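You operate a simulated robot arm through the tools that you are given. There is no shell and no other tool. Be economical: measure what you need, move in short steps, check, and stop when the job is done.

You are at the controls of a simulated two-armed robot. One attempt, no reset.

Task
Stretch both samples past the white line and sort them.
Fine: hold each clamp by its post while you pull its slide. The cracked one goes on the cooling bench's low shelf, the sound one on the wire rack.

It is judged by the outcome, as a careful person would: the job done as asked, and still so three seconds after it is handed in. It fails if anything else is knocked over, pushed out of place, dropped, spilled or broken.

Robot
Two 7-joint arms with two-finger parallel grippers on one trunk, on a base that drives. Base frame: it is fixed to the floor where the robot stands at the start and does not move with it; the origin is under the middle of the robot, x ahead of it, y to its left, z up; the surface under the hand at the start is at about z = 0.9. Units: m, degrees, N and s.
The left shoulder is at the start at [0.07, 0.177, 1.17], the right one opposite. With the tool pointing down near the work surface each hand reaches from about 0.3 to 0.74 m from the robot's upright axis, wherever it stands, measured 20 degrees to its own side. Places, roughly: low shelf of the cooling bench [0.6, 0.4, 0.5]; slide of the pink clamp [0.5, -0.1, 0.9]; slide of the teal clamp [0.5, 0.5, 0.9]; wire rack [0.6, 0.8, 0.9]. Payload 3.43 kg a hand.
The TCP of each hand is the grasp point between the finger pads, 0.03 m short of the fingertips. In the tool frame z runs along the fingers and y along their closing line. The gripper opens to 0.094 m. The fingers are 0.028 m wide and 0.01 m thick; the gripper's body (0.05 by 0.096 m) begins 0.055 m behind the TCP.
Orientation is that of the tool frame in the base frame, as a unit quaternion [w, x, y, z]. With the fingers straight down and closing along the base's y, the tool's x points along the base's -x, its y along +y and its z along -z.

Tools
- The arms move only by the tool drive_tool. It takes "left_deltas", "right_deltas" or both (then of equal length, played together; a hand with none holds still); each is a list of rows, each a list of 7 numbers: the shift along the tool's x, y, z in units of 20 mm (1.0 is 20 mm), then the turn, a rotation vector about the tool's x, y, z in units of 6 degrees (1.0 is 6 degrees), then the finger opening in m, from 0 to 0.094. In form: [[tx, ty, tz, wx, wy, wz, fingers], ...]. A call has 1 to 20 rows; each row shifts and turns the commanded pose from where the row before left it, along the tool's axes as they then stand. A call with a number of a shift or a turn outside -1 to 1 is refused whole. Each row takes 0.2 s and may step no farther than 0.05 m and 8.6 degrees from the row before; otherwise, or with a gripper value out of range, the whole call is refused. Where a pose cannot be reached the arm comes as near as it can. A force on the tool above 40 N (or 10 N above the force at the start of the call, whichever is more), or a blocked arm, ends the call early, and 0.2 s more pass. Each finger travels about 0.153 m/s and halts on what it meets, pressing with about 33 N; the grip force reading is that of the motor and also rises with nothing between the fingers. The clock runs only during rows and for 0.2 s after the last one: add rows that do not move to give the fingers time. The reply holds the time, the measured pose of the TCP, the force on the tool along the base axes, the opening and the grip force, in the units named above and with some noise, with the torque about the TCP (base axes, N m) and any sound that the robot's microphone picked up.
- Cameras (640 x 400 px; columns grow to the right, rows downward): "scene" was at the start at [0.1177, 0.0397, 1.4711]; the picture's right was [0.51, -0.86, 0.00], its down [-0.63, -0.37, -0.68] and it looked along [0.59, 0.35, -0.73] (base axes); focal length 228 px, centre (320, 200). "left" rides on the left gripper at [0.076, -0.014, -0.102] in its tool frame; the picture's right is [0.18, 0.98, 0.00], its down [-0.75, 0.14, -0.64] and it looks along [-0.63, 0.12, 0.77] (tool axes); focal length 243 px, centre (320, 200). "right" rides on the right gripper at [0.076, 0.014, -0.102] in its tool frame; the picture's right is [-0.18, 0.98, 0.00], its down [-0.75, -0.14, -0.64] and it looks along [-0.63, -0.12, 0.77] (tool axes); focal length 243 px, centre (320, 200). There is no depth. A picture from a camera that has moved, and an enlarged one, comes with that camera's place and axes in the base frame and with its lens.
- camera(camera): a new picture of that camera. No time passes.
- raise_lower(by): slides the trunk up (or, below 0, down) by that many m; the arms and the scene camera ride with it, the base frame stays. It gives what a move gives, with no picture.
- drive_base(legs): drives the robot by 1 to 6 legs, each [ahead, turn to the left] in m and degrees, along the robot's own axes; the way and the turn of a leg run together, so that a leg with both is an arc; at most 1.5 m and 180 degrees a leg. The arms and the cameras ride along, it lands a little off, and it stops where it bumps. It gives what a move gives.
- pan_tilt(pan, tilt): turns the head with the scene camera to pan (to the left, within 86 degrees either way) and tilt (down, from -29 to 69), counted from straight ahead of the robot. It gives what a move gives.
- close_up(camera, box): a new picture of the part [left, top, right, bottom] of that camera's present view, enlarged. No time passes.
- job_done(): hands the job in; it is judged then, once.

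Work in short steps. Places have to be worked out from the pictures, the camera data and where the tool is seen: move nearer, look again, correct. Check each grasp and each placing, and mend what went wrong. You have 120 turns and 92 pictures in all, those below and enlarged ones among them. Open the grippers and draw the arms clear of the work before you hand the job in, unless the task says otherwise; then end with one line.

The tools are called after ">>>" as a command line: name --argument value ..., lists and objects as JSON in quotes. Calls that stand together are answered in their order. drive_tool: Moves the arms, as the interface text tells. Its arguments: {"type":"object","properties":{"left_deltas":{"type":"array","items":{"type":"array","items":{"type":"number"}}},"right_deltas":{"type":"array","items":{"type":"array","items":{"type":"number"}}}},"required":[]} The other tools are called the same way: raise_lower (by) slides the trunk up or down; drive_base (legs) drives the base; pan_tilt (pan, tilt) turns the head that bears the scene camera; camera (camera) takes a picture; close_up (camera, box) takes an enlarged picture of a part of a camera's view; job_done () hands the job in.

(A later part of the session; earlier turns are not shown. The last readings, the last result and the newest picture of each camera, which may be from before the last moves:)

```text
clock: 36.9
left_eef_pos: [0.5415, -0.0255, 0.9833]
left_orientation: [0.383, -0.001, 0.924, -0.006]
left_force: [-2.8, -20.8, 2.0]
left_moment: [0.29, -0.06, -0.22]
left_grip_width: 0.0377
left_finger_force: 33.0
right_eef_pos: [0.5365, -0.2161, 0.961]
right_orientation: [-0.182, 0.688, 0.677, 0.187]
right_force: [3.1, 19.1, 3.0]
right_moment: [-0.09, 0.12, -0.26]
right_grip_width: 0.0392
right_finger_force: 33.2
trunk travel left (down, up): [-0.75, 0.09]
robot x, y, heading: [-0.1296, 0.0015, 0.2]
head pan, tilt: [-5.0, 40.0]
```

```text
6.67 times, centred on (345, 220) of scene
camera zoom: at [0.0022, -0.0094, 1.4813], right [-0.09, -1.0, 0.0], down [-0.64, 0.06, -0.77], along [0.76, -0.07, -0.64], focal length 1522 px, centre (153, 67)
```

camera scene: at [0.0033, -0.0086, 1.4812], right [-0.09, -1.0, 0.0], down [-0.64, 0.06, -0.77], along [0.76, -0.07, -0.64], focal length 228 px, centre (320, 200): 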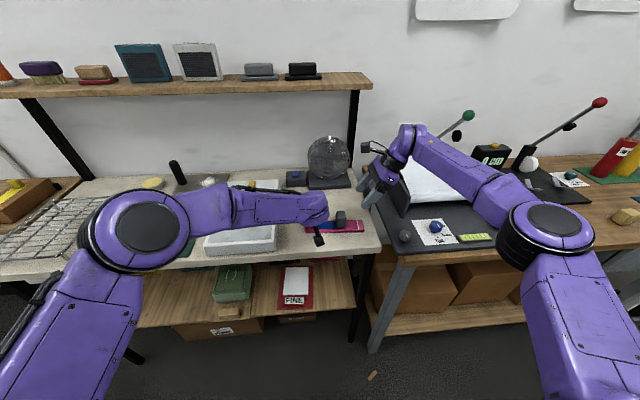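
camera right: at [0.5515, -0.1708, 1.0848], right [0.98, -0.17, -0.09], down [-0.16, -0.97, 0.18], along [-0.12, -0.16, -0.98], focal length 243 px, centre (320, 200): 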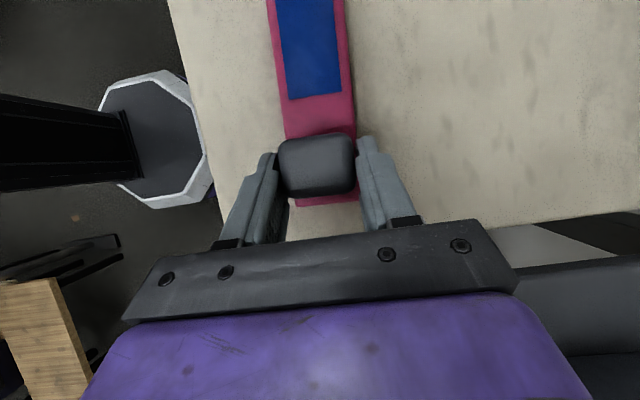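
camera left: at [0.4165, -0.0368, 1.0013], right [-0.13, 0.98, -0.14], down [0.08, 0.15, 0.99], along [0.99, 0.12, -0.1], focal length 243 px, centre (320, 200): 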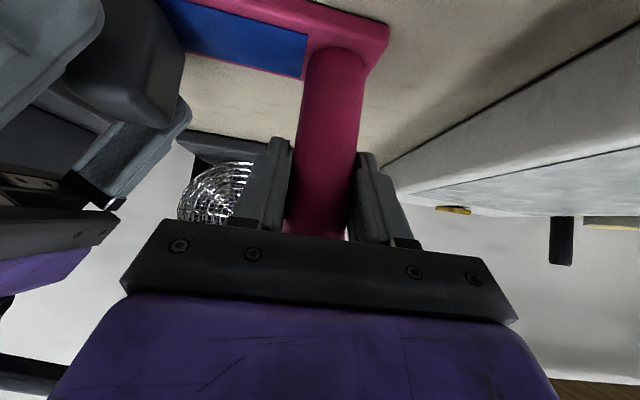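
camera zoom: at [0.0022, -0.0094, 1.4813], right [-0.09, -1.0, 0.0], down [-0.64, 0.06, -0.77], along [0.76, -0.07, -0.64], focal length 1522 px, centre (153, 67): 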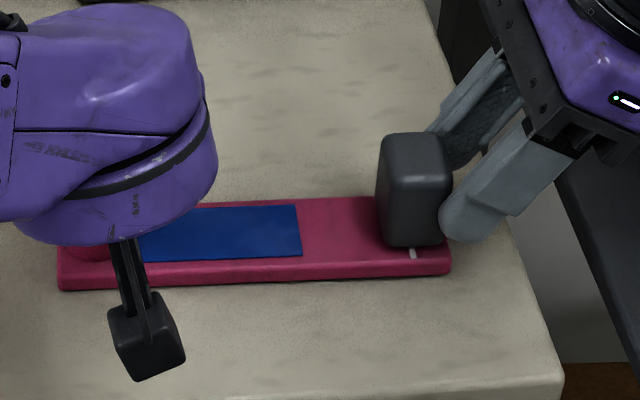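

The fingers slipped off while the slide stayed put: it's a real stop, and pink is fully stretched. I release both hands and retreat, then do the teal clamp before judging which is cracked.

>>> drive_tool --left_deltas '[[0, 0, 0, 0, 0, 0, 0], [0, 0, 0, 0, 0, 0, 0], [0, 0, 0, 0, 0, 0, 0.05], [0, 0, 0, 0, 0, 0, 0.07], [0, 0, 0, 0, 0, 0, 0.07], [0, 0, -1, 0, 0, 0, 0.07], [0, 0, -1, 0, 0, 0, 0.07], [0, 0, -1, 0, 0, 0, 0.07], [0, 0, -1, 0, 0, 0, 0.07], [0, 0, -1, 0, 0, 0, 0.07], [0, 0, -1, 0, 0, 0, 0.07], [0, 0, -1, 0, 0, 0, 0.07]]' --right_deltas '[[0, 0, 0, 0, 0, 0, 0.06], [0, 0, 0, 0, 0, 0, 0.07], [0, 0, -1, 0, 0, 0, 0.07], [0, 0, -1, 0, 0, 0, 0.07], [0, 0, -1, 0, 0, 0, 0.07], [0, 0, -1, 0, 0, 0, 0.07], [0, 0, -1, 0, 0, 0, 0.07], [0, 0, -1, 0, 0, 0, 0.07], [0, 0, -1, 0, 0, 0, 0.07], [0, 0, 0, 0, 0, 0, 0.07], [0, 0, 0, 0, 0, 0, 0.07], [0, 0, 0, 0, 0, 0, 0.07]]'

>>> camera --camera "scene"

>>> camera --camera "right"

```text
clock: 39.5
left_eef_pos: [0.4414, -0.0235, 1.0848]
left_orientation: [0.383, -0.002, 0.924, -0.006]
left_force: [-0.3, 0.6, -0.7]
left_moment: [-0.02, 0.01, 0.04]
left_grip_width: 0.0701
left_finger_force: 0.2
right_eef_pos: [0.5356, -0.2855, 1.08]
right_orientation: [-0.181, 0.688, 0.678, 0.186]
right_force: [-0.7, 0.2, 0.4]
right_moment: [-0.01, -0.01, 0.0]
right_grip_width: 0.07
right_finger_force: 0.1
trunk travel left (down, up): [-0.75, 0.09]
robot x, y, heading: [-0.1276, 0.0014, 0.0]
head pan, tilt: [-5.0, 40.0]
```

```text
60 pictures are left
camera scene: at [0.0018, -0.0084, 1.4813], right [-0.09, -1.0, 0.0], down [-0.64, 0.06, -0.77], along [0.76, -0.07, -0.64], focal length 228 px, centre (320, 200)
```

scene: 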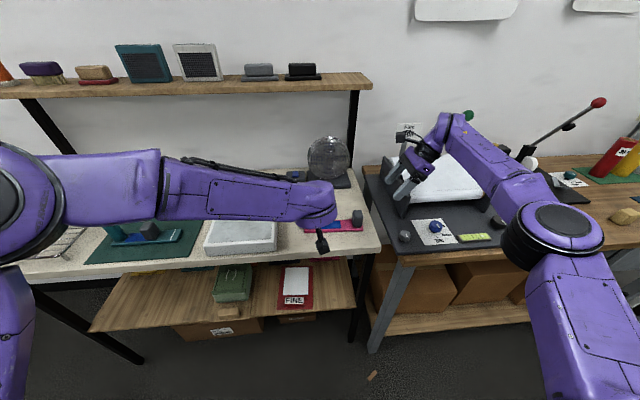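

```text
59 pictures are left
camera right: at [0.5495, -0.2707, 1.2074], right [0.98, -0.17, -0.09], down [-0.16, -0.97, 0.18], along [-0.12, -0.16, -0.98], focal length 243 px, centre (320, 200)
```

right: 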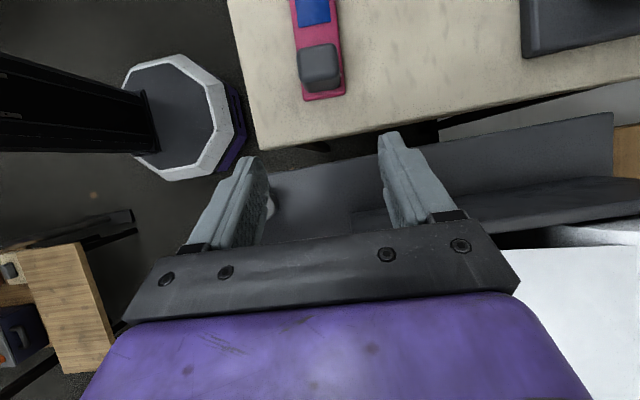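

Pink stays as set. Before driving about 0.61 m to the left, I look at what stands to the left and raise the trunk a bit for clearance.

>>> raise_lower --by 0.08

>>> pan_tilt --pan 75 --tilt 30

>>> camera --camera "scene"

```text
clock: 40.7
left_eef_pos: [0.4416, -0.0242, 1.164]
left_orientation: [0.383, -0.002, 0.924, -0.006]
left_force: [0.7, -0.3, -0.5]
left_moment: [-0.01, 0.03, 0.0]
left_grip_width: 0.0702
left_finger_force: 0.1
right_eef_pos: [0.5353, -0.2849, 1.1596]
right_orientation: [-0.183, 0.688, 0.677, 0.185]
right_force: [0.3, 0.0, 0.1]
right_moment: [0.0, 0.02, 0.0]
right_grip_width: 0.07
right_finger_force: 0.1
trunk travel left (down, up): [-0.83, 0.01]
robot x, y, heading: [-0.1336, -0.0028, 0.3]
head pan, tilt: [-5.0, 40.0]
```

```text
clock: 42.2
left_eef_pos: [0.4421, -0.0226, 1.1638]
left_orientation: [0.384, -0.002, 0.923, -0.006]
left_force: [-0.6, 0.4, -0.3]
left_moment: [0.0, 0.01, 0.0]
left_grip_width: 0.0702
left_finger_force: 0.0
right_eef_pos: [0.5354, -0.2855, 1.1596]
right_orientation: [-0.182, 0.689, 0.677, 0.186]
right_force: [1.0, -0.6, 0.9]
right_moment: [-0.03, 0.02, -0.04]
right_grip_width: 0.07
right_finger_force: 0.1
trunk travel left (down, up): [-0.83, 0.01]
robot x, y, heading: [-0.1274, 0.0037, 0.2]
head pan, tilt: [75.0, 30.0]
```

```text
58 pictures are left
camera scene: at [-0.0582, 0.086, 1.5766], right [0.97, -0.26, 0.0], down [-0.13, -0.48, -0.87], along [0.22, 0.84, -0.5], focal length 228 px, centre (320, 200)
```

scene: 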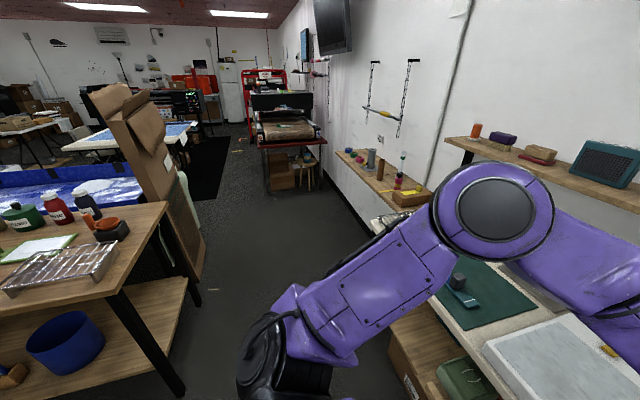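

The aisle is roughly 1 m wide (table behind at x ≈ -0.6) and the hands at z ≈ 1.16 clear everything on the bench. I turn left, drive 0.61 m, and turn back.

>>> drive_base --legs '[[0, 90], [0.615, 0]]'

>>> drive_base --legs '[[0, -90]]'

>>> pan_tilt --pan 0 --tilt 50

>>> camera --camera "scene"

>>> camera --camera "right"

```text
clock: 49.4
left_eef_pos: [-0.0596, 1.1965, 1.1644]
left_orientation: [0.28, -0.641, 0.665, 0.261]
left_force: [-0.3, -0.3, 0.2]
left_moment: [0.0, -0.01, 0.02]
left_grip_width: 0.0701
left_finger_force: 0.1
right_eef_pos: [0.2055, 1.2806, 1.1599]
right_orientation: [-0.26, 0.027, 0.965, 0.008]
right_force: [0.0, -0.1, -1.1]
right_moment: [0.03, 0.02, 0.02]
right_grip_width: 0.0701
right_finger_force: 0.0
trunk travel left (down, up): [-0.83, 0.01]
robot x, y, heading: [-0.1087, 0.6272, 87.9]
head pan, tilt: [75.0, 30.0]
```

```text
clock: 53.7
left_eef_pos: [0.4655, 0.575, 1.1639]
left_orientation: [0.382, 0.02, 0.924, -0.015]
left_force: [0.4, -0.5, -1.0]
left_moment: [0.0, 0.0, -0.05]
left_grip_width: 0.0701
left_finger_force: 0.0
right_eef_pos: [0.5463, 0.3101, 1.1599]
right_orientation: [-0.178, 0.704, 0.661, 0.19]
right_force: [0.5, 0.2, -0.1]
right_moment: [-0.01, -0.02, 0.01]
right_grip_width: 0.0697
right_finger_force: 0.1
trunk travel left (down, up): [-0.83, 0.01]
robot x, y, heading: [-0.1073, 0.6236, -2.7]
head pan, tilt: [75.0, 30.0]
```

```text
clock: 55.1
left_eef_pos: [0.4664, 0.5743, 1.1642]
left_orientation: [0.383, 0.021, 0.924, -0.015]
left_force: [0.3, 0.5, -1.3]
left_moment: [0.03, -0.01, 0.0]
left_grip_width: 0.0701
left_finger_force: 0.0
right_eef_pos: [0.5467, 0.3095, 1.1605]
right_orientation: [-0.178, 0.704, 0.661, 0.189]
right_force: [-1.3, 0.7, -0.2]
right_moment: [0.0, 0.01, -0.01]
right_grip_width: 0.0699
right_finger_force: 0.2
trunk travel left (down, up): [-0.83, 0.01]
robot x, y, heading: [-0.1037, 0.626, -2.6]
head pan, tilt: [0.0, 50.0]
```

```text
57 pictures are left
camera scene: at [0.0204, 0.6189, 1.547], right [-0.05, -1.0, 0.0], down [-0.77, 0.04, -0.64], along [0.64, -0.03, -0.77], focal length 228 px, centre (320, 200)
```

scene: 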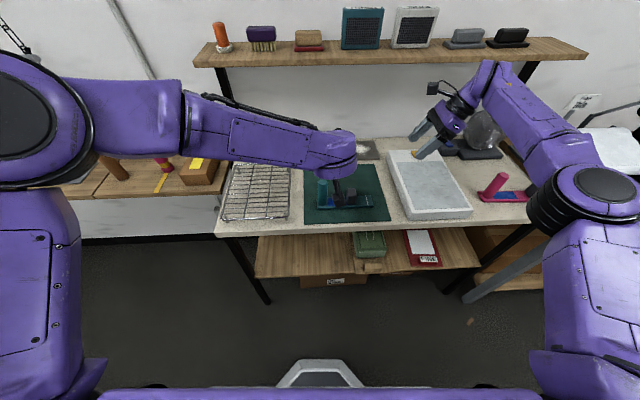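

```text
56 pictures are left
camera right: at [0.5618, 0.3227, 1.2866], right [0.97, -0.22, -0.09], down [-0.2, -0.96, 0.18], along [-0.13, -0.15, -0.98], focal length 243 px, centre (320, 200)
```

right: 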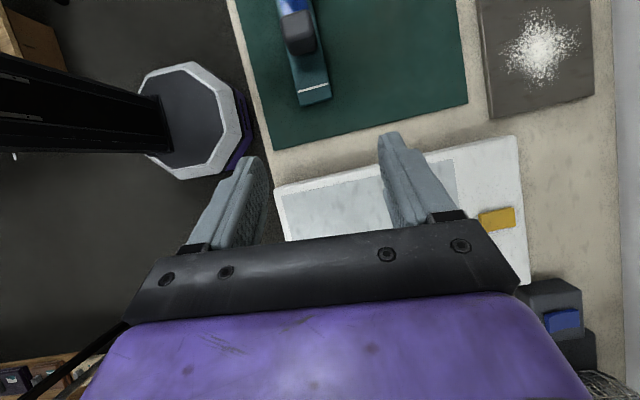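

Landed at heading -2.7°, nearly the same relative pose as before. I lower the trunk back 0.08 m and look with the left camera.

>>> raise_lower --by -0.08

>>> camera --camera "left"

>>> close_up --camera "right" --box '[240, 0, 400, 120]'

```text
clock: 56.3
left_eef_pos: [0.4663, 0.5747, 1.0844]
left_orientation: [0.383, 0.02, 0.923, -0.015]
left_force: [0.4, 0.6, -0.3]
left_moment: [0.01, -0.01, 0.03]
left_grip_width: 0.07
left_finger_force: 0.0
right_eef_pos: [0.5471, 0.309, 1.079]
right_orientation: [-0.178, 0.704, 0.661, 0.189]
right_force: [1.0, 0.3, 0.3]
right_moment: [-0.02, 0.05, 0.03]
right_grip_width: 0.0702
right_finger_force: 0.0
trunk travel left (down, up): [-0.75, 0.09]
robot x, y, heading: [-0.1071, 0.6307, -2.6]
head pan, tilt: [0.0, 50.0]
```

```text
55 pictures are left
camera left: at [0.3386, 0.5679, 1.1025], right [-0.08, 0.99, -0.14], down [0.08, 0.15, 0.99], along [0.99, 0.07, -0.1], focal length 243 px, centre (320, 200)
```

left: 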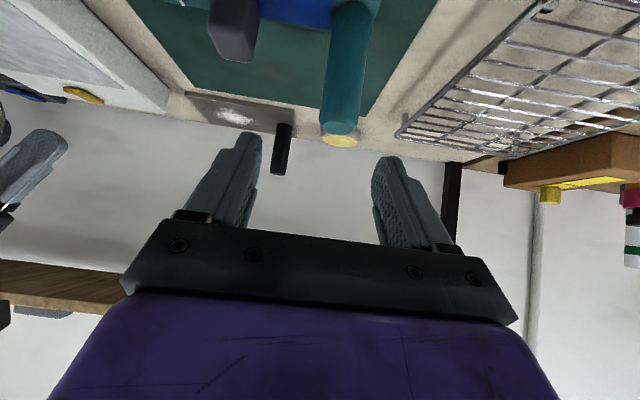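

```text
3.33 times, centred on (320, 60) of right
camera zoom: at [0.5616, 0.3227, 1.2068], right [0.97, -0.22, -0.09], down [-0.2, -0.96, 0.18], along [-0.13, -0.15, -0.98], focal length 809 px, centre (320, 667)
```

zoom: 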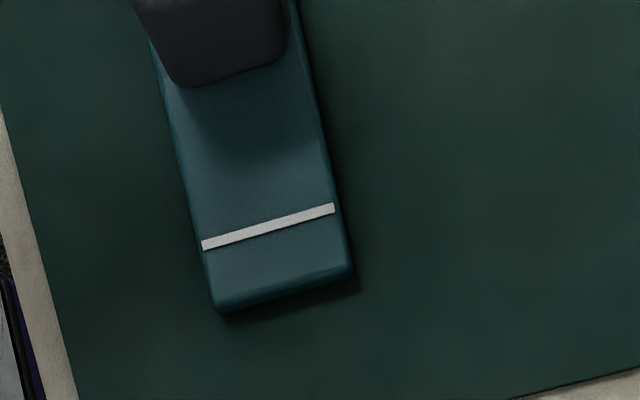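

Teal post ≈ (0.534, 0.590); slide centre ≈ (0.535, 0.487), line y ≈ 0.428. I align the left hand sideways and then advance onto the post.

>>> drive_tool --left_deltas '[[0.58, 0.46, 0, 0, 0, 0, 0.07], [0.58, 0.46, 0, 0, 0, 0, 0.07], [0, 0, 1, 0, 0, 0, 0.07], [0, 0, 1, 0, 0, 0, 0.07], [0, 0, 1, 0, 0, 0, 0.07], [0, 0, 1, 0, 0, 0, 0.07], [0, 0, 1, 0, 0, 0, 0.07], [0, 0, 0.9, 0, 0, 0, 0.07]]'

>>> camera --camera "left"

```text
clock: 58.1
left_eef_pos: [0.5344, 0.5896, 0.9831]
left_orientation: [0.383, 0.02, 0.923, -0.015]
left_force: [0.6, 0.0, -0.9]
left_moment: [-0.02, -0.03, -0.03]
left_grip_width: 0.07
left_finger_force: 0.0
right_eef_pos: [0.5461, 0.3093, 1.0807]
right_orientation: [-0.177, 0.704, 0.661, 0.19]
right_force: [0.0, 0.1, -0.5]
right_moment: [0.0, 0.0, -0.01]
right_grip_width: 0.07
right_finger_force: 0.1
trunk travel left (down, up): [-0.75, 0.09]
robot x, y, heading: [-0.1041, 0.6243, -2.9]
head pan, tilt: [0.0, 50.0]
```

```text
53 pictures are left
camera left: at [0.4075, 0.5815, 1.002], right [-0.08, 0.99, -0.14], down [0.09, 0.15, 0.99], along [0.99, 0.07, -0.1], focal length 243 px, centre (320, 200)
```

left: 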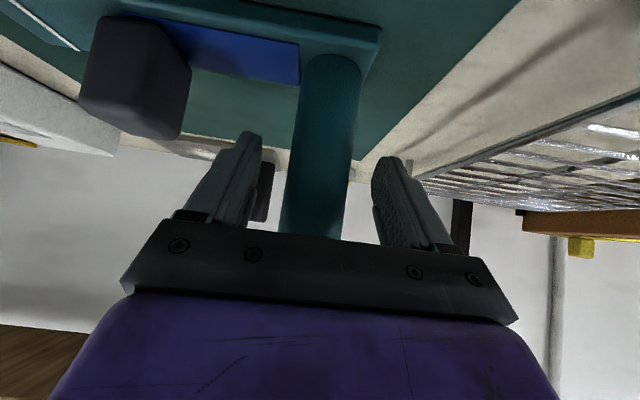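

Post is well between the fingers. I close on it, and bring the right hand to its pre-grasp.

>>> drive_tool --left_deltas '[[0, 0, 0, 0, 0, 0, 0.05], [0, 0, 0, 0, 0, 0, 0.04], [0, 0, 0, 0, 0, 0, 0.03], [0, 0, 0, 0, 0, 0, 0.02], [0, 0, 0, 0, 0, 0, 0.0], [0, 0, 0, 0, 0, 0, 0.0], [0, 0, 0, 0, 0, 0, 0.0]]' --right_deltas '[[0, 0, 0, 0, 0, 0, 0.07], [0.82, -0.185, 0.704, 0, 0, 0, 0.07], [0.82, -0.185, 0.704, 0, 0, 0, 0.07], [0.82, -0.185, 0.704, 0, 0, 0, 0.07], [0.82, -0.185, 0.704, 0, 0, 0, 0.07], [0.82, -0.185, 0.704, 0, 0, 0, 0.07], [0, 0, 0, 0, 0, 0, 0.07]]'

>>> camera --camera "right"

```text
clock: 59.7
left_eef_pos: [0.5337, 0.5881, 0.984]
left_orientation: [0.383, 0.02, 0.923, -0.014]
left_force: [-0.9, -0.3, 0.1]
left_moment: [0.13, 0.05, -0.05]
left_grip_width: 0.0374
left_finger_force: 33.3
right_eef_pos: [0.5357, 0.4158, 1.0609]
right_orientation: [-0.178, 0.704, 0.661, 0.188]
right_force: [0.5, 0.3, -0.1]
right_moment: [-0.02, 0.0, 0.0]
right_grip_width: 0.07
right_finger_force: 0.1
trunk travel left (down, up): [-0.75, 0.09]
robot x, y, heading: [-0.1075, 0.6262, -2.7]
head pan, tilt: [0.0, 50.0]
```

```text
52 pictures are left
camera right: at [0.5503, 0.4299, 1.1877], right [0.97, -0.22, -0.09], down [-0.2, -0.96, 0.18], along [-0.13, -0.15, -0.98], focal length 243 px, centre (320, 200)
```

right: 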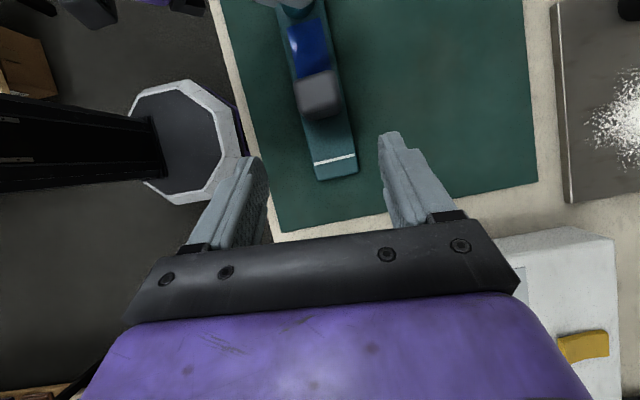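

Slide ≈ (0.538, 0.489). I correct yaw by 3° and descend along the fingers as before.

>>> drive_tool --right_deltas '[[0, 0, 1, 0, 0, -0.5, 0.07], [0, 0, 1, 0, 0, 0, 0.07], [0, 0, 1, 0, 0, 0, 0.07], [0, 0, 1, 0, 0, 0, 0.07], [0, 0, 0.9, 0, 0, 0, 0.07], [0, 0, 0.7, 0, 0, 0, 0.07], [0, 0, 0.4, 0, 0, 0, 0.07]]'

>>> camera --camera "right"

```text
clock: 61.3
left_eef_pos: [0.533, 0.5888, 0.9837]
left_orientation: [0.384, 0.02, 0.923, -0.016]
left_force: [-1.0, 0.1, -0.1]
left_moment: [-0.09, 0.0, -0.14]
left_grip_width: 0.0376
left_finger_force: 32.7
right_eef_pos: [0.5389, 0.4759, 0.9565]
right_orientation: [-0.172, 0.686, 0.68, 0.193]
right_force: [-0.1, -0.1, -0.4]
right_moment: [0.01, 0.02, 0.01]
right_grip_width: 0.07
right_finger_force: 0.1
trunk travel left (down, up): [-0.75, 0.09]
robot x, y, heading: [-0.1067, 0.631, -2.4]
head pan, tilt: [0.0, 50.0]
```

```text
51 pictures are left
camera right: at [0.55, 0.491, 1.0832], right [0.98, -0.18, -0.07], down [-0.16, -0.97, 0.17], along [-0.09, -0.16, -0.98], focal length 243 px, centre (320, 200)
```

right: 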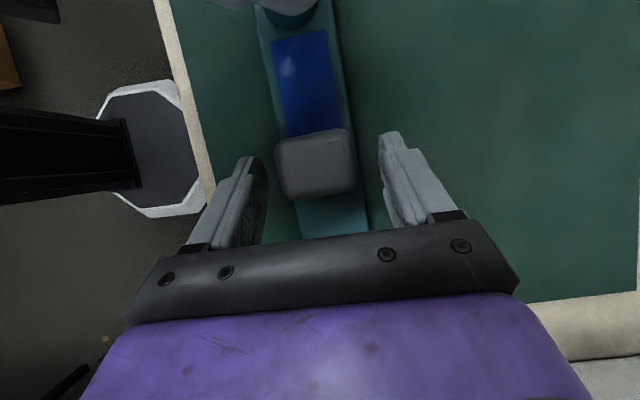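

The slide is between the fingers. I trim yaw a touch and close.

>>> drive_tool --right_deltas '[[0, 0, 0, 0, 0, -0.4, 0.07], [0, 0, 0, 0, 0, 0, 0.055], [0, 0, 0, 0, 0, 0, 0.045], [0, 0, 0, 0, 0, 0, 0.035], [0, 0, 0, 0, 0, 0, 0.02], [0, 0, 0, 0, 0, 0, 0.0], [0, 0, 0, 0, 0, 0, 0.0]]'

>>> drive_tool --right_deltas '[[-0.2165, 0.015, -0.125, 0, 0, 0, 0], [-0.2165, 0.015, -0.125, 0, 0, 0, 0], [-0.2165, 0.015, -0.125, 0, 0, 0, 0], [-0.2165, 0.015, -0.125, 0, 0, 0, 0]]'

```text
clock: 62.9
left_eef_pos: [0.5337, 0.5875, 0.9838]
left_orientation: [0.383, 0.019, 0.923, -0.014]
left_force: [-6.6, 0.6, 0.7]
left_moment: [-0.09, -0.14, -0.22]
left_grip_width: 0.0377
left_finger_force: 33.0
right_eef_pos: [0.5387, 0.4767, 0.9544]
right_orientation: [-0.168, 0.673, 0.693, 0.197]
right_force: [5.8, 0.8, -0.5]
right_moment: [-0.07, 0.33, -0.19]
right_grip_width: 0.0436
right_finger_force: 32.7
trunk travel left (down, up): [-0.75, 0.09]
robot x, y, heading: [-0.1075, 0.6274, -2.4]
head pan, tilt: [0.0, 50.0]
```

```text
clock: 63.9
left_eef_pos: [0.5331, 0.589, 0.9842]
left_orientation: [0.384, 0.019, 0.923, -0.014]
left_force: [4.8, -1.1, 0.2]
left_moment: [-0.19, -0.43, 0.17]
left_grip_width: 0.0376
left_finger_force: 32.6
right_eef_pos: [0.5406, 0.4574, 0.9561]
right_orientation: [-0.169, 0.672, 0.693, 0.197]
right_force: [-5.1, 2.2, 0.8]
right_moment: [0.34, 0.31, 0.52]
right_grip_width: 0.0432
right_finger_force: 33.0
trunk travel left (down, up): [-0.75, 0.09]
robot x, y, heading: [-0.1047, 0.6238, -2.8]
head pan, tilt: [0.0, 50.0]
```

Moving well; I trim the direction and pull toward the stop.

>>> drive_tool --right_deltas '[[-0.2165, -0.03, -0.125, 0, 0, 0, 0], [-0.2165, -0.01, -0.125, 0, 0, 0, 0], [-0.2165, 0, -0.125, 0, 0, 0, 0], [-0.2165, 0, -0.125, 0, 0, 0, 0], [-0.2165, 0, -0.125, 0, 0, 0, 0], [-0.2165, 0, -0.125, 0, 0, 0, 0], [-0.2165, 0, -0.125, 0, 0, 0, 0], [-0.2165, 0, -0.125, 0, 0, 0, 0]]'

>>> close_up --camera "right" --box '[240, 0, 400, 220]'

```text
clock: 65.7
left_eef_pos: [0.534, 0.5887, 0.9848]
left_orientation: [0.382, 0.02, 0.924, -0.015]
left_force: [-0.6, -3.7, 0.7]
left_moment: [0.02, -0.03, -0.06]
left_grip_width: 0.0374
left_finger_force: 33.8
right_eef_pos: [0.5397, 0.4147, 0.9551]
right_orientation: [-0.168, 0.673, 0.693, 0.198]
right_force: [-1.0, 3.1, -0.3]
right_moment: [-0.37, 0.16, 0.24]
right_grip_width: 0.0436
right_finger_force: 33.2
trunk travel left (down, up): [-0.75, 0.09]
robot x, y, heading: [-0.1055, 0.6305, -2.3]
head pan, tilt: [0.0, 50.0]
```

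```text
1.82 times, centred on (320, 110) of right
camera zoom: at [0.5477, 0.4304, 1.0835], right [0.99, -0.14, -0.05], down [-0.13, -0.98, 0.17], along [-0.07, -0.16, -0.98], focal length 441 px, centre (320, 364)
```

zoom: 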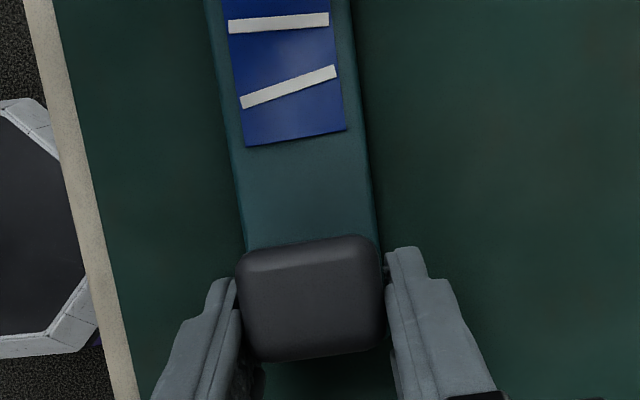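

White cracks have opened in the teal sample: teal is the cracked one, and pink (no marks after the same stroke) is sound. I pull teal the last few mm to its stop.

>>> drive_tool --right_deltas '[[-0.13, 0, -0.075, 0, 0, 0, 0], [-0.087, 0, -0.05, 0, 0, 0, 0], [0, 0, 0, 0, 0, 0, 0]]'

```text
clock: 66.5
left_eef_pos: [0.5326, 0.5876, 0.9833]
left_orientation: [0.384, 0.021, 0.923, -0.016]
left_force: [3.1, -22.6, -0.1]
left_moment: [0.01, -0.27, 0.1]
left_grip_width: 0.0375
left_finger_force: 32.6
right_eef_pos: [0.5402, 0.4147, 0.9554]
right_orientation: [-0.17, 0.67, 0.695, 0.197]
right_force: [-2.6, 22.6, 1.0]
right_moment: [-0.52, 0.24, 0.07]
right_grip_width: 0.0435
right_finger_force: 32.9
trunk travel left (down, up): [-0.75, 0.09]
robot x, y, heading: [-0.1049, 0.6235, -2.7]
head pan, tilt: [0.0, 50.0]
```

At the stop (22 N). I relax, open the right hand, back it off and stow it toward the robot, while the left keeps hold.

>>> drive_tool --right_deltas '[[0.11, 0, 0.06, 0, 0, 0, 0], [0, 0, 0, 0, 0, 0, 0.03], [0, 0, 0, 0, 0, 0, 0.06], [0, 0, 0, 0, 0, 0, 0.07], [0, 0, -1, 0, 0, 0, 0.07], [0, 0, -1, 0, 0, 0, 0.07], [0, 0, -1, 0, 0, 0, 0.07], [0, 0, -1, 0, 0, 0, 0.07], [0, 0, -1, 0, 0, 0, 0.07], [0, 0, -1, 0, 0, 0, 0.07], [0, -1, -0.5, 0, 0, 0, 0.07], [0, -1, -0.5, 0, 0, 0, 0.07], [0, -1, -0.5, 0, 0, 0, 0.07], [0, -1, 0, 0, 0, 0, 0.07], [0, -1, 0, 0, 0, 0, 0.07], [0, -1, 0, 0, 0, 0, 0.07], [0, -1, 0, 0, 0, 0, 0.07], [0, -1, 0, 0, 0, 0, 0.07], [0, -1, 0, 0, 0, 0, 0.07], [0, -1, 0, 0, 0, 0, 0.07]]'

>>> close_up --camera "scene" --box '[290, 150, 420, 230]'

```text
clock: 70.7
left_eef_pos: [0.5319, 0.5882, 0.9849]
left_orientation: [0.383, 0.021, 0.924, -0.016]
left_force: [-1.5, 1.5, 0.6]
left_moment: [-0.11, 0.17, -0.25]
left_grip_width: 0.0374
left_finger_force: 32.9
right_eef_pos: [0.335, 0.3344, 1.0774]
right_orientation: [-0.169, 0.672, 0.693, 0.198]
right_force: [0.5, -0.7, 0.0]
right_moment: [0.01, -0.01, 0.01]
right_grip_width: 0.07
right_finger_force: 0.1
trunk travel left (down, up): [-0.75, 0.09]
robot x, y, heading: [-0.1043, 0.6277, -2.7]
head pan, tilt: [0.0, 50.0]
```

```text
4.92 times, centred on (355, 190) of scene
camera zoom: at [0.0198, 0.6185, 1.4671], right [-0.05, -1.0, 0.0], down [-0.77, 0.04, -0.64], along [0.64, -0.03, -0.77], focal length 1124 px, centre (148, 249)
```

zoom: 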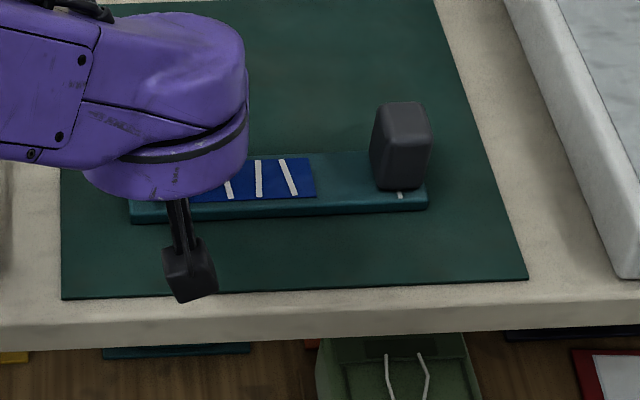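

Three clear cracks in teal, slide on the line at its stop. Now I lift the teal clamp 8 cm by its post and check that it hangs level.

>>> drive_tool --left_deltas '[[-0.3, 0, -0.3, 0, 0, 0, 0], [-0.7, 0, -0.7, 0, 0, 0, 0], [-0.7, 0, -0.7, 0, 0, 0, 0], [-0.7, 0, -0.7, 0, 0, 0, 0], [-0.4, 0, -0.4, 0, 0, 0, 0], [0, 0, 0, 0, 0, 0, 0]]'

>>> camera --camera "left"

>>> camera --camera "scene"

```text
clock: 72.1
left_eef_pos: [0.5332, 0.5906, 1.0626]
left_orientation: [0.382, 0.02, 0.924, -0.015]
left_force: [-0.2, -1.1, -3.3]
left_moment: [0.19, -0.03, -0.04]
left_grip_width: 0.0376
left_finger_force: 33.1
right_eef_pos: [0.337, 0.334, 1.0759]
right_orientation: [-0.168, 0.673, 0.693, 0.197]
right_force: [0.3, -0.6, 0.6]
right_moment: [0.02, 0.05, 0.01]
right_grip_width: 0.0702
right_finger_force: 0.0
trunk travel left (down, up): [-0.75, 0.09]
robot x, y, heading: [-0.1091, 0.6266, -2.3]
head pan, tilt: [0.0, 50.0]
```

```text
48 pictures are left
camera left: at [0.4067, 0.5835, 1.0807], right [-0.08, 0.99, -0.14], down [0.09, 0.15, 0.99], along [0.99, 0.07, -0.1], focal length 243 px, centre (320, 200)
```

left: 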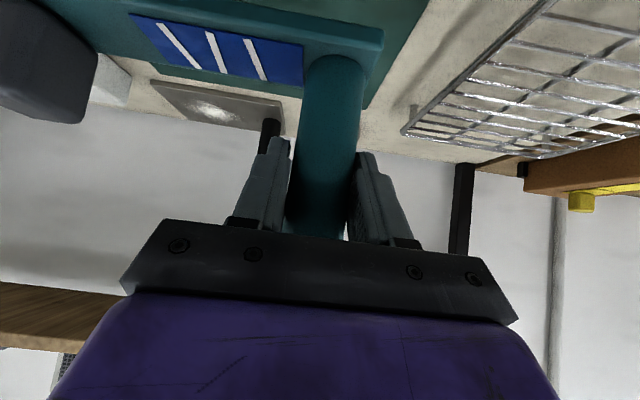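

```text
47 pictures are left
camera scene: at [0.0212, 0.6186, 1.4669], right [-0.05, -1.0, 0.0], down [-0.77, 0.04, -0.64], along [0.64, -0.03, -0.77], focal length 228 px, centre (320, 200)
```

scene: 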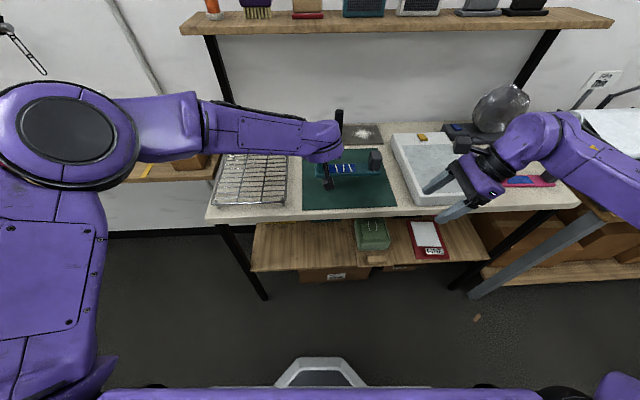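

It hangs level (3 N). I back off 0.15 m so everything is clear of the bench edge, then lower the trunk 0.38 m and look at the shelf.

>>> drive_base --legs '[[-0.15, 0]]'

>>> raise_lower --by -0.36

>>> pan_tilt --pan 0 --tilt 35

>>> camera --camera "scene"

>>> camera --camera "left"

```text
clock: 73.5
left_eef_pos: [0.3872, 0.5971, 1.0612]
left_orientation: [0.383, 0.02, 0.924, -0.015]
left_force: [0.7, 0.0, -3.6]
left_moment: [0.18, 0.02, 0.02]
left_grip_width: 0.0373
left_finger_force: 33.4
right_eef_pos: [0.1907, 0.3423, 1.0761]
right_orientation: [-0.169, 0.671, 0.694, 0.197]
right_force: [-0.8, -0.8, -0.5]
right_moment: [-0.01, 0.01, 0.0]
right_grip_width: 0.07
right_finger_force: 0.1
trunk travel left (down, up): [-0.75, 0.09]
robot x, y, heading: [-0.2525, 0.6331, -2.9]
head pan, tilt: [0.0, 50.0]
```

```text
clock: 77.0
left_eef_pos: [0.3853, 0.5991, 0.7021]
left_orientation: [0.383, 0.02, 0.924, -0.015]
left_force: [0.2, 0.5, -2.8]
left_moment: [0.2, 0.02, 0.02]
left_grip_width: 0.0374
left_finger_force: 33.6
right_eef_pos: [0.1888, 0.3426, 0.7159]
right_orientation: [-0.168, 0.672, 0.694, 0.196]
right_force: [-0.5, 0.0, 1.4]
right_moment: [0.03, 0.01, -0.03]
right_grip_width: 0.0701
right_finger_force: 0.0
trunk travel left (down, up): [-0.39, 0.45]
robot x, y, heading: [-0.2525, 0.6312, -2.5]
head pan, tilt: [0.0, 50.0]
```

```text
clock: 77.8
left_eef_pos: [0.3853, 0.5992, 0.7027]
left_orientation: [0.382, 0.019, 0.924, -0.015]
left_force: [-0.1, 0.1, -2.6]
left_moment: [0.16, 0.01, 0.01]
left_grip_width: 0.0373
left_finger_force: 33.0
right_eef_pos: [0.1882, 0.3429, 0.7165]
right_orientation: [-0.169, 0.672, 0.694, 0.196]
right_force: [0.4, 0.1, -1.0]
right_moment: [0.0, -0.01, 0.02]
right_grip_width: 0.07
right_finger_force: 0.0
trunk travel left (down, up): [-0.39, 0.45]
robot x, y, heading: [-0.2553, 0.6349, -2.5]
head pan, tilt: [0.0, 35.0]
```

```text
46 pictures are left
camera scene: at [-0.1159, 0.6255, 1.1286], right [-0.05, -1.0, 0.0], down [-0.57, 0.03, -0.82], along [0.82, -0.04, -0.57], focal length 228 px, centre (320, 200)
```

scene: 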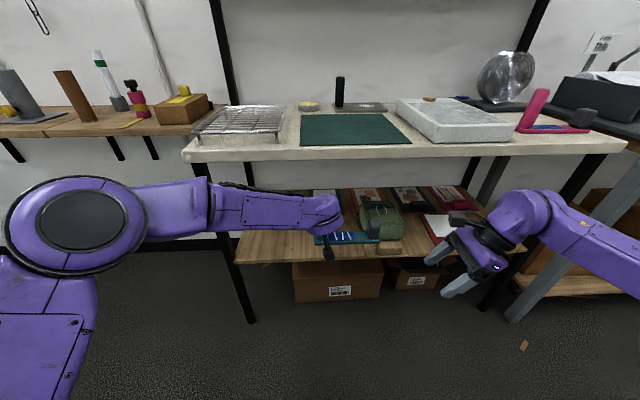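

```text
45 pictures are left
camera left: at [0.2587, 0.5915, 0.7205], right [-0.08, 0.99, -0.14], down [0.09, 0.15, 0.99], along [0.99, 0.07, -0.1], focal length 243 px, centre (320, 200)
```

left: 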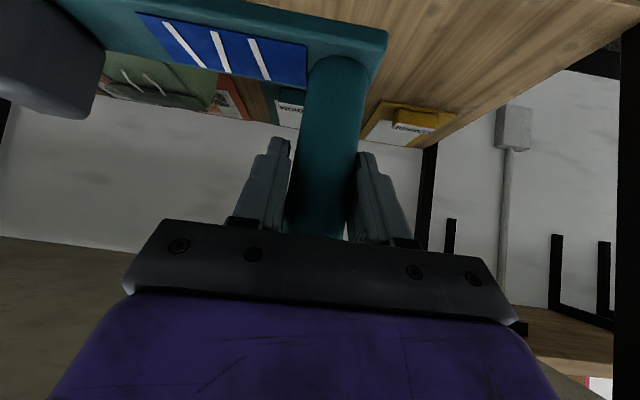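

I enlarge the shelf area to find a clear patch.

>>> close_up --camera "scene" --box '[225, 165, 485, 305]'

>>> camera --camera "right"

```text
2.46 times, centred on (355, 235) of scene
camera zoom: at [-0.1159, 0.6255, 1.1286], right [-0.05, -1.0, 0.0], down [-0.57, 0.03, -0.82], along [0.82, -0.04, -0.57], focal length 562 px, centre (234, 114)
```

zoom: 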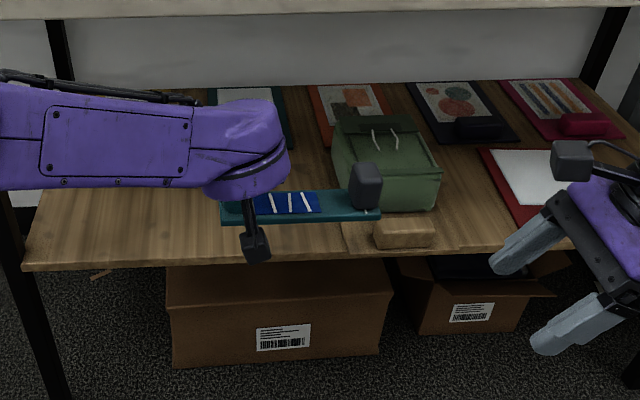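

```text
43 pictures are left
camera right: at [0.1967, 0.3569, 0.8444], right [0.99, -0.14, -0.05], down [-0.13, -0.98, 0.17], along [-0.07, -0.17, -0.98], focal length 243 px, centre (320, 200)
```

right: 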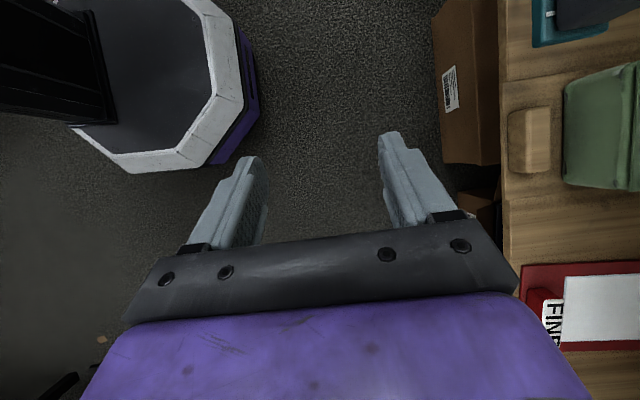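

The left part of the shelf (x 0.43–0.65, y 0.45–0.88) is free; I aim for post y ≈ 0.70, x ≈ 0.53. I shift the left hand 0.1 m to the left and lower the trunk 0.07 m while still clear of the bench.

>>> drive_tool --left_deltas '[[0, 0.5, 0, 0, 0, 0, 0], [0, 1, 0, 0, 0, 0, 0], [0, 1, 0, 0, 0, 0, 0], [0, 1, 0, 0, 0, 0, 0], [0, 1, 0, 0, 0, 0, 0], [0, 0.6, 0, 0, 0, 0, 0], [0, 0, 0, 0, 0, 0, 0]]'

>>> raise_lower --by -0.07

>>> drive_base --legs '[[0.09, 0]]'

>>> camera --camera "scene"

>>> camera --camera "left"

```text
clock: 79.3
left_eef_pos: [0.3896, 0.6999, 0.7003]
left_orientation: [0.382, 0.02, 0.924, -0.015]
left_force: [0.3, 0.5, -3.5]
left_moment: [0.21, -0.01, 0.01]
left_grip_width: 0.0374
left_finger_force: 33.3
right_eef_pos: [0.1889, 0.341, 0.7158]
right_orientation: [-0.169, 0.672, 0.694, 0.197]
right_force: [0.2, 0.2, -0.7]
right_moment: [0.0, 0.02, 0.0]
right_grip_width: 0.0699
right_finger_force: 0.0
trunk travel left (down, up): [-0.39, 0.45]
robot x, y, heading: [-0.2525, 0.6316, -2.6]
head pan, tilt: [0.0, 35.0]
```

```text
clock: 80.4
left_eef_pos: [0.389, 0.7007, 0.6309]
left_orientation: [0.383, 0.02, 0.924, -0.015]
left_force: [-0.7, -0.2, -3.4]
left_moment: [0.2, 0.03, 0.03]
left_grip_width: 0.0376
left_finger_force: 32.2
right_eef_pos: [0.1892, 0.3422, 0.6477]
right_orientation: [-0.168, 0.672, 0.694, 0.196]
right_force: [0.0, -1.8, -0.4]
right_moment: [-0.01, 0.01, 0.0]
right_grip_width: 0.0701
right_finger_force: 0.1
trunk travel left (down, up): [-0.32, 0.52]
robot x, y, heading: [-0.252, 0.6332, -2.6]
head pan, tilt: [0.0, 35.0]
```

```text
clock: 81.5
left_eef_pos: [0.4804, 0.6971, 0.6299]
left_orientation: [0.382, 0.02, 0.924, -0.015]
left_force: [0.1, -0.2, -3.7]
left_moment: [0.2, -0.01, 0.0]
left_grip_width: 0.0373
left_finger_force: 33.2
right_eef_pos: [0.2783, 0.3385, 0.6461]
right_orientation: [-0.169, 0.672, 0.694, 0.196]
right_force: [-0.2, -0.7, -0.1]
right_moment: [0.02, -0.02, 0.05]
right_grip_width: 0.0698
right_finger_force: 0.0
trunk travel left (down, up): [-0.32, 0.52]
robot x, y, heading: [-0.1655, 0.6259, -2.5]
head pan, tilt: [0.0, 35.0]
```

```text
42 pictures are left
camera scene: at [-0.025, 0.6214, 1.0585], right [-0.05, -1.0, 0.0], down [-0.57, 0.03, -0.82], along [0.82, -0.04, -0.57], focal length 228 px, centre (320, 200)
```

scene: 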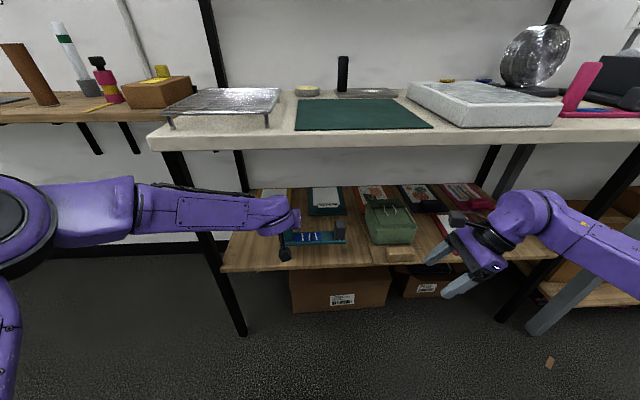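

```text
41 pictures are left
camera left: at [0.3535, 0.6886, 0.6484], right [-0.08, 0.99, -0.14], down [0.09, 0.15, 0.98], along [0.99, 0.07, -0.1], focal length 243 px, centre (320, 200)
```

left: 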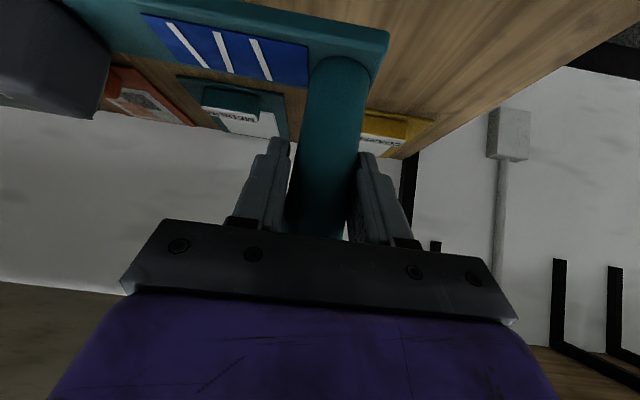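

Clear so far. I roll 0.045 m further in, then lower gently until contact.

>>> drive_base --legs '[[0.045, 0]]'

>>> raise_lower --by -0.035

>>> camera --camera "left"

>>> close_up --camera "scene" --box '[210, 170, 450, 310]'

```text
clock: 82.4
left_eef_pos: [0.5242, 0.6952, 0.6288]
left_orientation: [0.382, 0.018, 0.924, -0.015]
left_force: [-0.1, -0.7, -3.1]
left_moment: [0.2, 0.05, 0.02]
left_grip_width: 0.0376
left_finger_force: 33.4
right_eef_pos: [0.3233, 0.3353, 0.6466]
right_orientation: [-0.169, 0.671, 0.694, 0.197]
right_force: [0.4, 0.9, 0.2]
right_moment: [0.0, -0.01, 0.02]
right_grip_width: 0.0699
right_finger_force: 0.1
trunk travel left (down, up): [-0.32, 0.52]
robot x, y, heading: [-0.1217, 0.6239, -2.7]
head pan, tilt: [0.0, 35.0]
```

```text
clock: 83.2
left_eef_pos: [0.5242, 0.6945, 0.5941]
left_orientation: [0.382, 0.019, 0.924, -0.015]
left_force: [-0.4, -0.2, -3.2]
left_moment: [0.2, 0.07, -0.02]
left_grip_width: 0.0376
left_finger_force: 32.8
right_eef_pos: [0.3231, 0.3361, 0.6124]
right_orientation: [-0.169, 0.671, 0.694, 0.197]
right_force: [-0.3, -0.9, 0.9]
right_moment: [-0.02, 0.0, -0.02]
right_grip_width: 0.0699
right_finger_force: 0.1
trunk travel left (down, up): [-0.285, 0.555]
robot x, y, heading: [-0.1185, 0.629, -2.7]
head pan, tilt: [0.0, 35.0]
```

```text
40 pictures are left
camera left: at [0.3969, 0.6872, 0.6139], right [-0.09, 0.99, -0.14], down [0.09, 0.15, 0.99], along [0.99, 0.07, -0.1], focal length 243 px, centre (320, 200)
```

left: 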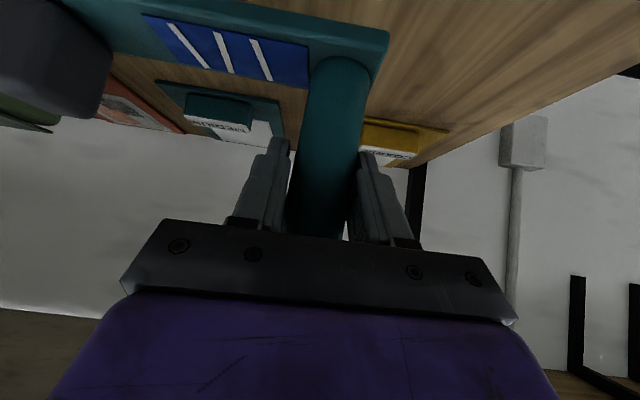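

```text
2.67 times, centred on (330, 240) of scene
camera zoom: at [0.018, 0.6197, 1.0237], right [-0.04, -1.0, 0.0], down [-0.57, 0.03, -0.82], along [0.82, -0.04, -0.57], focal length 609 px, centre (293, 93)
```

zoom: 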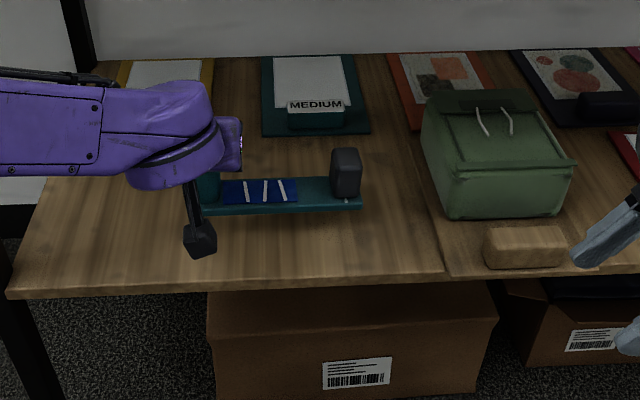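

The spot is clear, clamp about 1 cm above the shelf. I lower with the arm in 3 mm steps watching the vertical force.

>>> drive_tool --left_deltas '[[0.106, 0, 0.106, 0, 0, 0, 0], [0.106, 0, 0.106, 0, 0, 0, 0], [0.106, 0, 0.106, 0, 0, 0, 0]]'

```text
clock: 84.0
left_eef_pos: [0.5232, 0.6955, 0.5851]
left_orientation: [0.382, 0.018, 0.924, -0.014]
left_force: [-0.6, -0.5, -2.4]
left_moment: [0.2, 0.07, -0.01]
left_grip_width: 0.0376
left_finger_force: 33.7
right_eef_pos: [0.3246, 0.3376, 0.6126]
right_orientation: [-0.168, 0.671, 0.695, 0.197]
right_force: [-0.2, -0.2, -0.3]
right_moment: [0.03, 0.0, 0.03]
right_grip_width: 0.0702
right_finger_force: 0.2
trunk travel left (down, up): [-0.285, 0.555]
robot x, y, heading: [-0.1193, 0.6257, -2.4]
head pan, tilt: [0.0, 35.0]
```

No contact yet; continue in 2 mm steps.

>>> drive_tool --left_deltas '[[0.07, 0, 0.07, 0, 0, 0, 0], [0.07, 0, 0.07, 0, 0, 0, 0]]'

>>> drive_tool --left_deltas '[[0.07, 0, 0.07, 0, 0, 0, 0]]'

>>> close_up --camera "scene" --box '[270, 220, 370, 280]'

```text
clock: 84.6
left_eef_pos: [0.5237, 0.695, 0.5826]
left_orientation: [0.382, 0.019, 0.924, -0.014]
left_force: [0.1, 0.0, -2.8]
left_moment: [0.18, 0.01, 0.0]
left_grip_width: 0.0374
left_finger_force: 33.0
right_eef_pos: [0.3241, 0.3374, 0.611]
right_orientation: [-0.168, 0.671, 0.694, 0.197]
right_force: [-0.6, -0.1, 0.1]
right_moment: [0.0, -0.02, -0.04]
right_grip_width: 0.0699
right_finger_force: 0.0
trunk travel left (down, up): [-0.285, 0.555]
robot x, y, heading: [-0.1189, 0.6273, -2.7]
head pan, tilt: [0.0, 35.0]
```

```text
clock: 85.0
left_eef_pos: [0.5229, 0.6944, 0.5812]
left_orientation: [0.383, 0.018, 0.924, -0.014]
left_force: [-0.4, 0.0, -2.7]
left_moment: [0.21, 0.02, -0.02]
left_grip_width: 0.0376
left_finger_force: 33.0
right_eef_pos: [0.3239, 0.336, 0.6106]
right_orientation: [-0.169, 0.671, 0.694, 0.197]
right_force: [0.3, 0.5, 0.5]
right_moment: [-0.01, -0.01, 0.0]
right_grip_width: 0.0701
right_finger_force: 0.0
trunk travel left (down, up): [-0.285, 0.555]
robot x, y, heading: [-0.1191, 0.6274, -2.4]
head pan, tilt: [0.0, 35.0]
```

```text
6.40 times, centred on (320, 250) of scene
camera zoom: at [0.0183, 0.6196, 1.0237], right [-0.04, -1.0, 0.0], down [-0.57, 0.03, -0.82], along [0.82, -0.04, -0.57], focal length 1462 px, centre (320, -120)
```

zoom: 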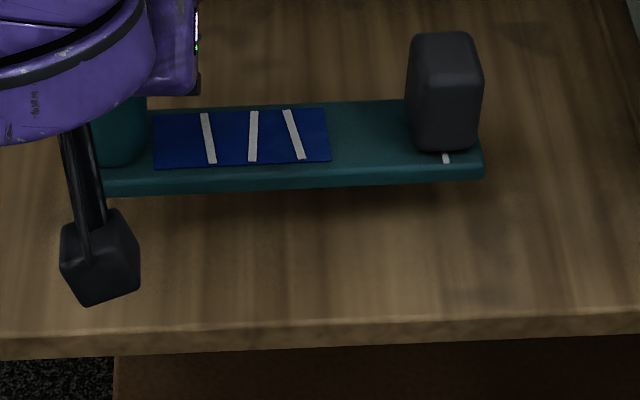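

A shadow gap shows it's still slightly above the shelf; I continue down.

>>> drive_tool --left_deltas '[[0.07, 0, 0.07, 0, 0, 0, 0], [0.07, 0, 0.07, 0, 0, 0, 0], [0.07, 0, 0.07, 0, 0, 0, 0]]'

>>> drive_tool --left_deltas '[[0.07, 0, 0.07, 0, 0, 0, 0], [0.07, 0, 0.07, 0, 0, 0, 0]]'

```text
clock: 85.8
left_eef_pos: [0.5227, 0.6938, 0.5751]
left_orientation: [0.383, 0.019, 0.924, -0.014]
left_force: [0.2, 0.3, -3.1]
left_moment: [0.17, 0.02, 0.0]
left_grip_width: 0.0378
left_finger_force: 33.2
right_eef_pos: [0.3241, 0.3368, 0.6115]
right_orientation: [-0.168, 0.671, 0.695, 0.197]
right_force: [0.3, 0.0, 0.6]
right_moment: [0.01, -0.04, 0.04]
right_grip_width: 0.0701
right_finger_force: 0.1
trunk travel left (down, up): [-0.285, 0.555]
robot x, y, heading: [-0.118, 0.6261, -2.8]
head pan, tilt: [0.0, 35.0]
```

```text
clock: 86.4
left_eef_pos: [0.5226, 0.6933, 0.57]
left_orientation: [0.382, 0.019, 0.924, -0.015]
left_force: [0.5, 0.5, -2.4]
left_moment: [0.13, 0.05, -0.02]
left_grip_width: 0.0376
left_finger_force: 32.8
right_eef_pos: [0.3236, 0.3376, 0.6111]
right_orientation: [-0.169, 0.671, 0.694, 0.198]
right_force: [0.0, -0.6, 0.2]
right_moment: [-0.01, -0.05, -0.01]
right_grip_width: 0.0698
right_finger_force: 0.1
trunk travel left (down, up): [-0.285, 0.555]
robot x, y, heading: [-0.1193, 0.6268, -2.6]
head pan, tilt: [0.0, 35.0]
```

Moment is just starting to change; I go on in single small steps.

>>> drive_tool --left_deltas '[[0.07, 0, 0.07, 0, 0, 0, 0], [0, 0, 0, 0, 0, 0, 0]]'

>>> drive_tool --left_deltas '[[0.07, 0, 0.07, 0, 0, 0, 0], [0, 0, 0, 0, 0, 0, 0]]'

>>> close_up --camera "scene" --box '[270, 220, 370, 280]'

```text
clock: 87.0
left_eef_pos: [0.5242, 0.6954, 0.5682]
left_orientation: [0.383, 0.02, 0.923, -0.014]
left_force: [0.0, -0.4, -2.7]
left_moment: [0.17, 0.04, 0.02]
left_grip_width: 0.0375
left_finger_force: 32.9
right_eef_pos: [0.3235, 0.3358, 0.6123]
right_orientation: [-0.169, 0.671, 0.695, 0.197]
right_force: [-0.2, -0.3, 0.8]
right_moment: [0.0, 0.0, -0.03]
right_grip_width: 0.0703
right_finger_force: 0.2
trunk travel left (down, up): [-0.285, 0.555]
robot x, y, heading: [-0.1188, 0.6252, -2.3]
head pan, tilt: [0.0, 35.0]
```

```text
clock: 87.6
left_eef_pos: [0.5241, 0.6939, 0.5654]
left_orientation: [0.383, 0.019, 0.924, -0.015]
left_force: [0.2, 0.7, -2.9]
left_moment: [0.21, 0.02, -0.01]
left_grip_width: 0.0377
left_finger_force: 33.2
right_eef_pos: [0.3222, 0.3368, 0.6117]
right_orientation: [-0.168, 0.671, 0.694, 0.198]
right_force: [-0.1, -0.2, -0.2]
right_moment: [-0.04, -0.04, -0.01]
right_grip_width: 0.0697
right_finger_force: 0.1
trunk travel left (down, up): [-0.285, 0.555]
robot x, y, heading: [-0.1225, 0.6302, -2.6]
head pan, tilt: [0.0, 35.0]
```

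```text
6.40 times, centred on (320, 250) of scene
camera zoom: at [0.0183, 0.6196, 1.0237], right [-0.04, -1.0, 0.0], down [-0.57, 0.03, -0.82], along [0.82, -0.04, -0.57], focal length 1462 px, centre (320, -120)
```

zoom: 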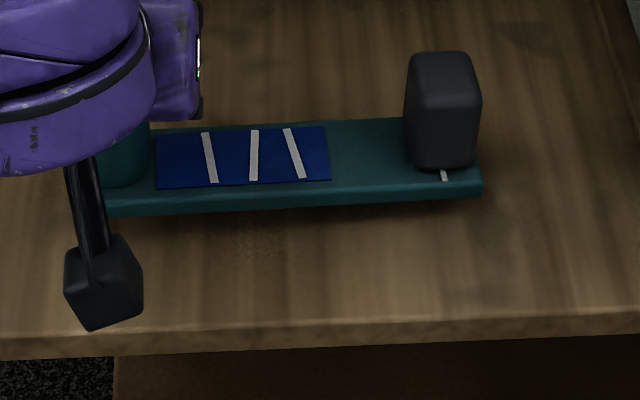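

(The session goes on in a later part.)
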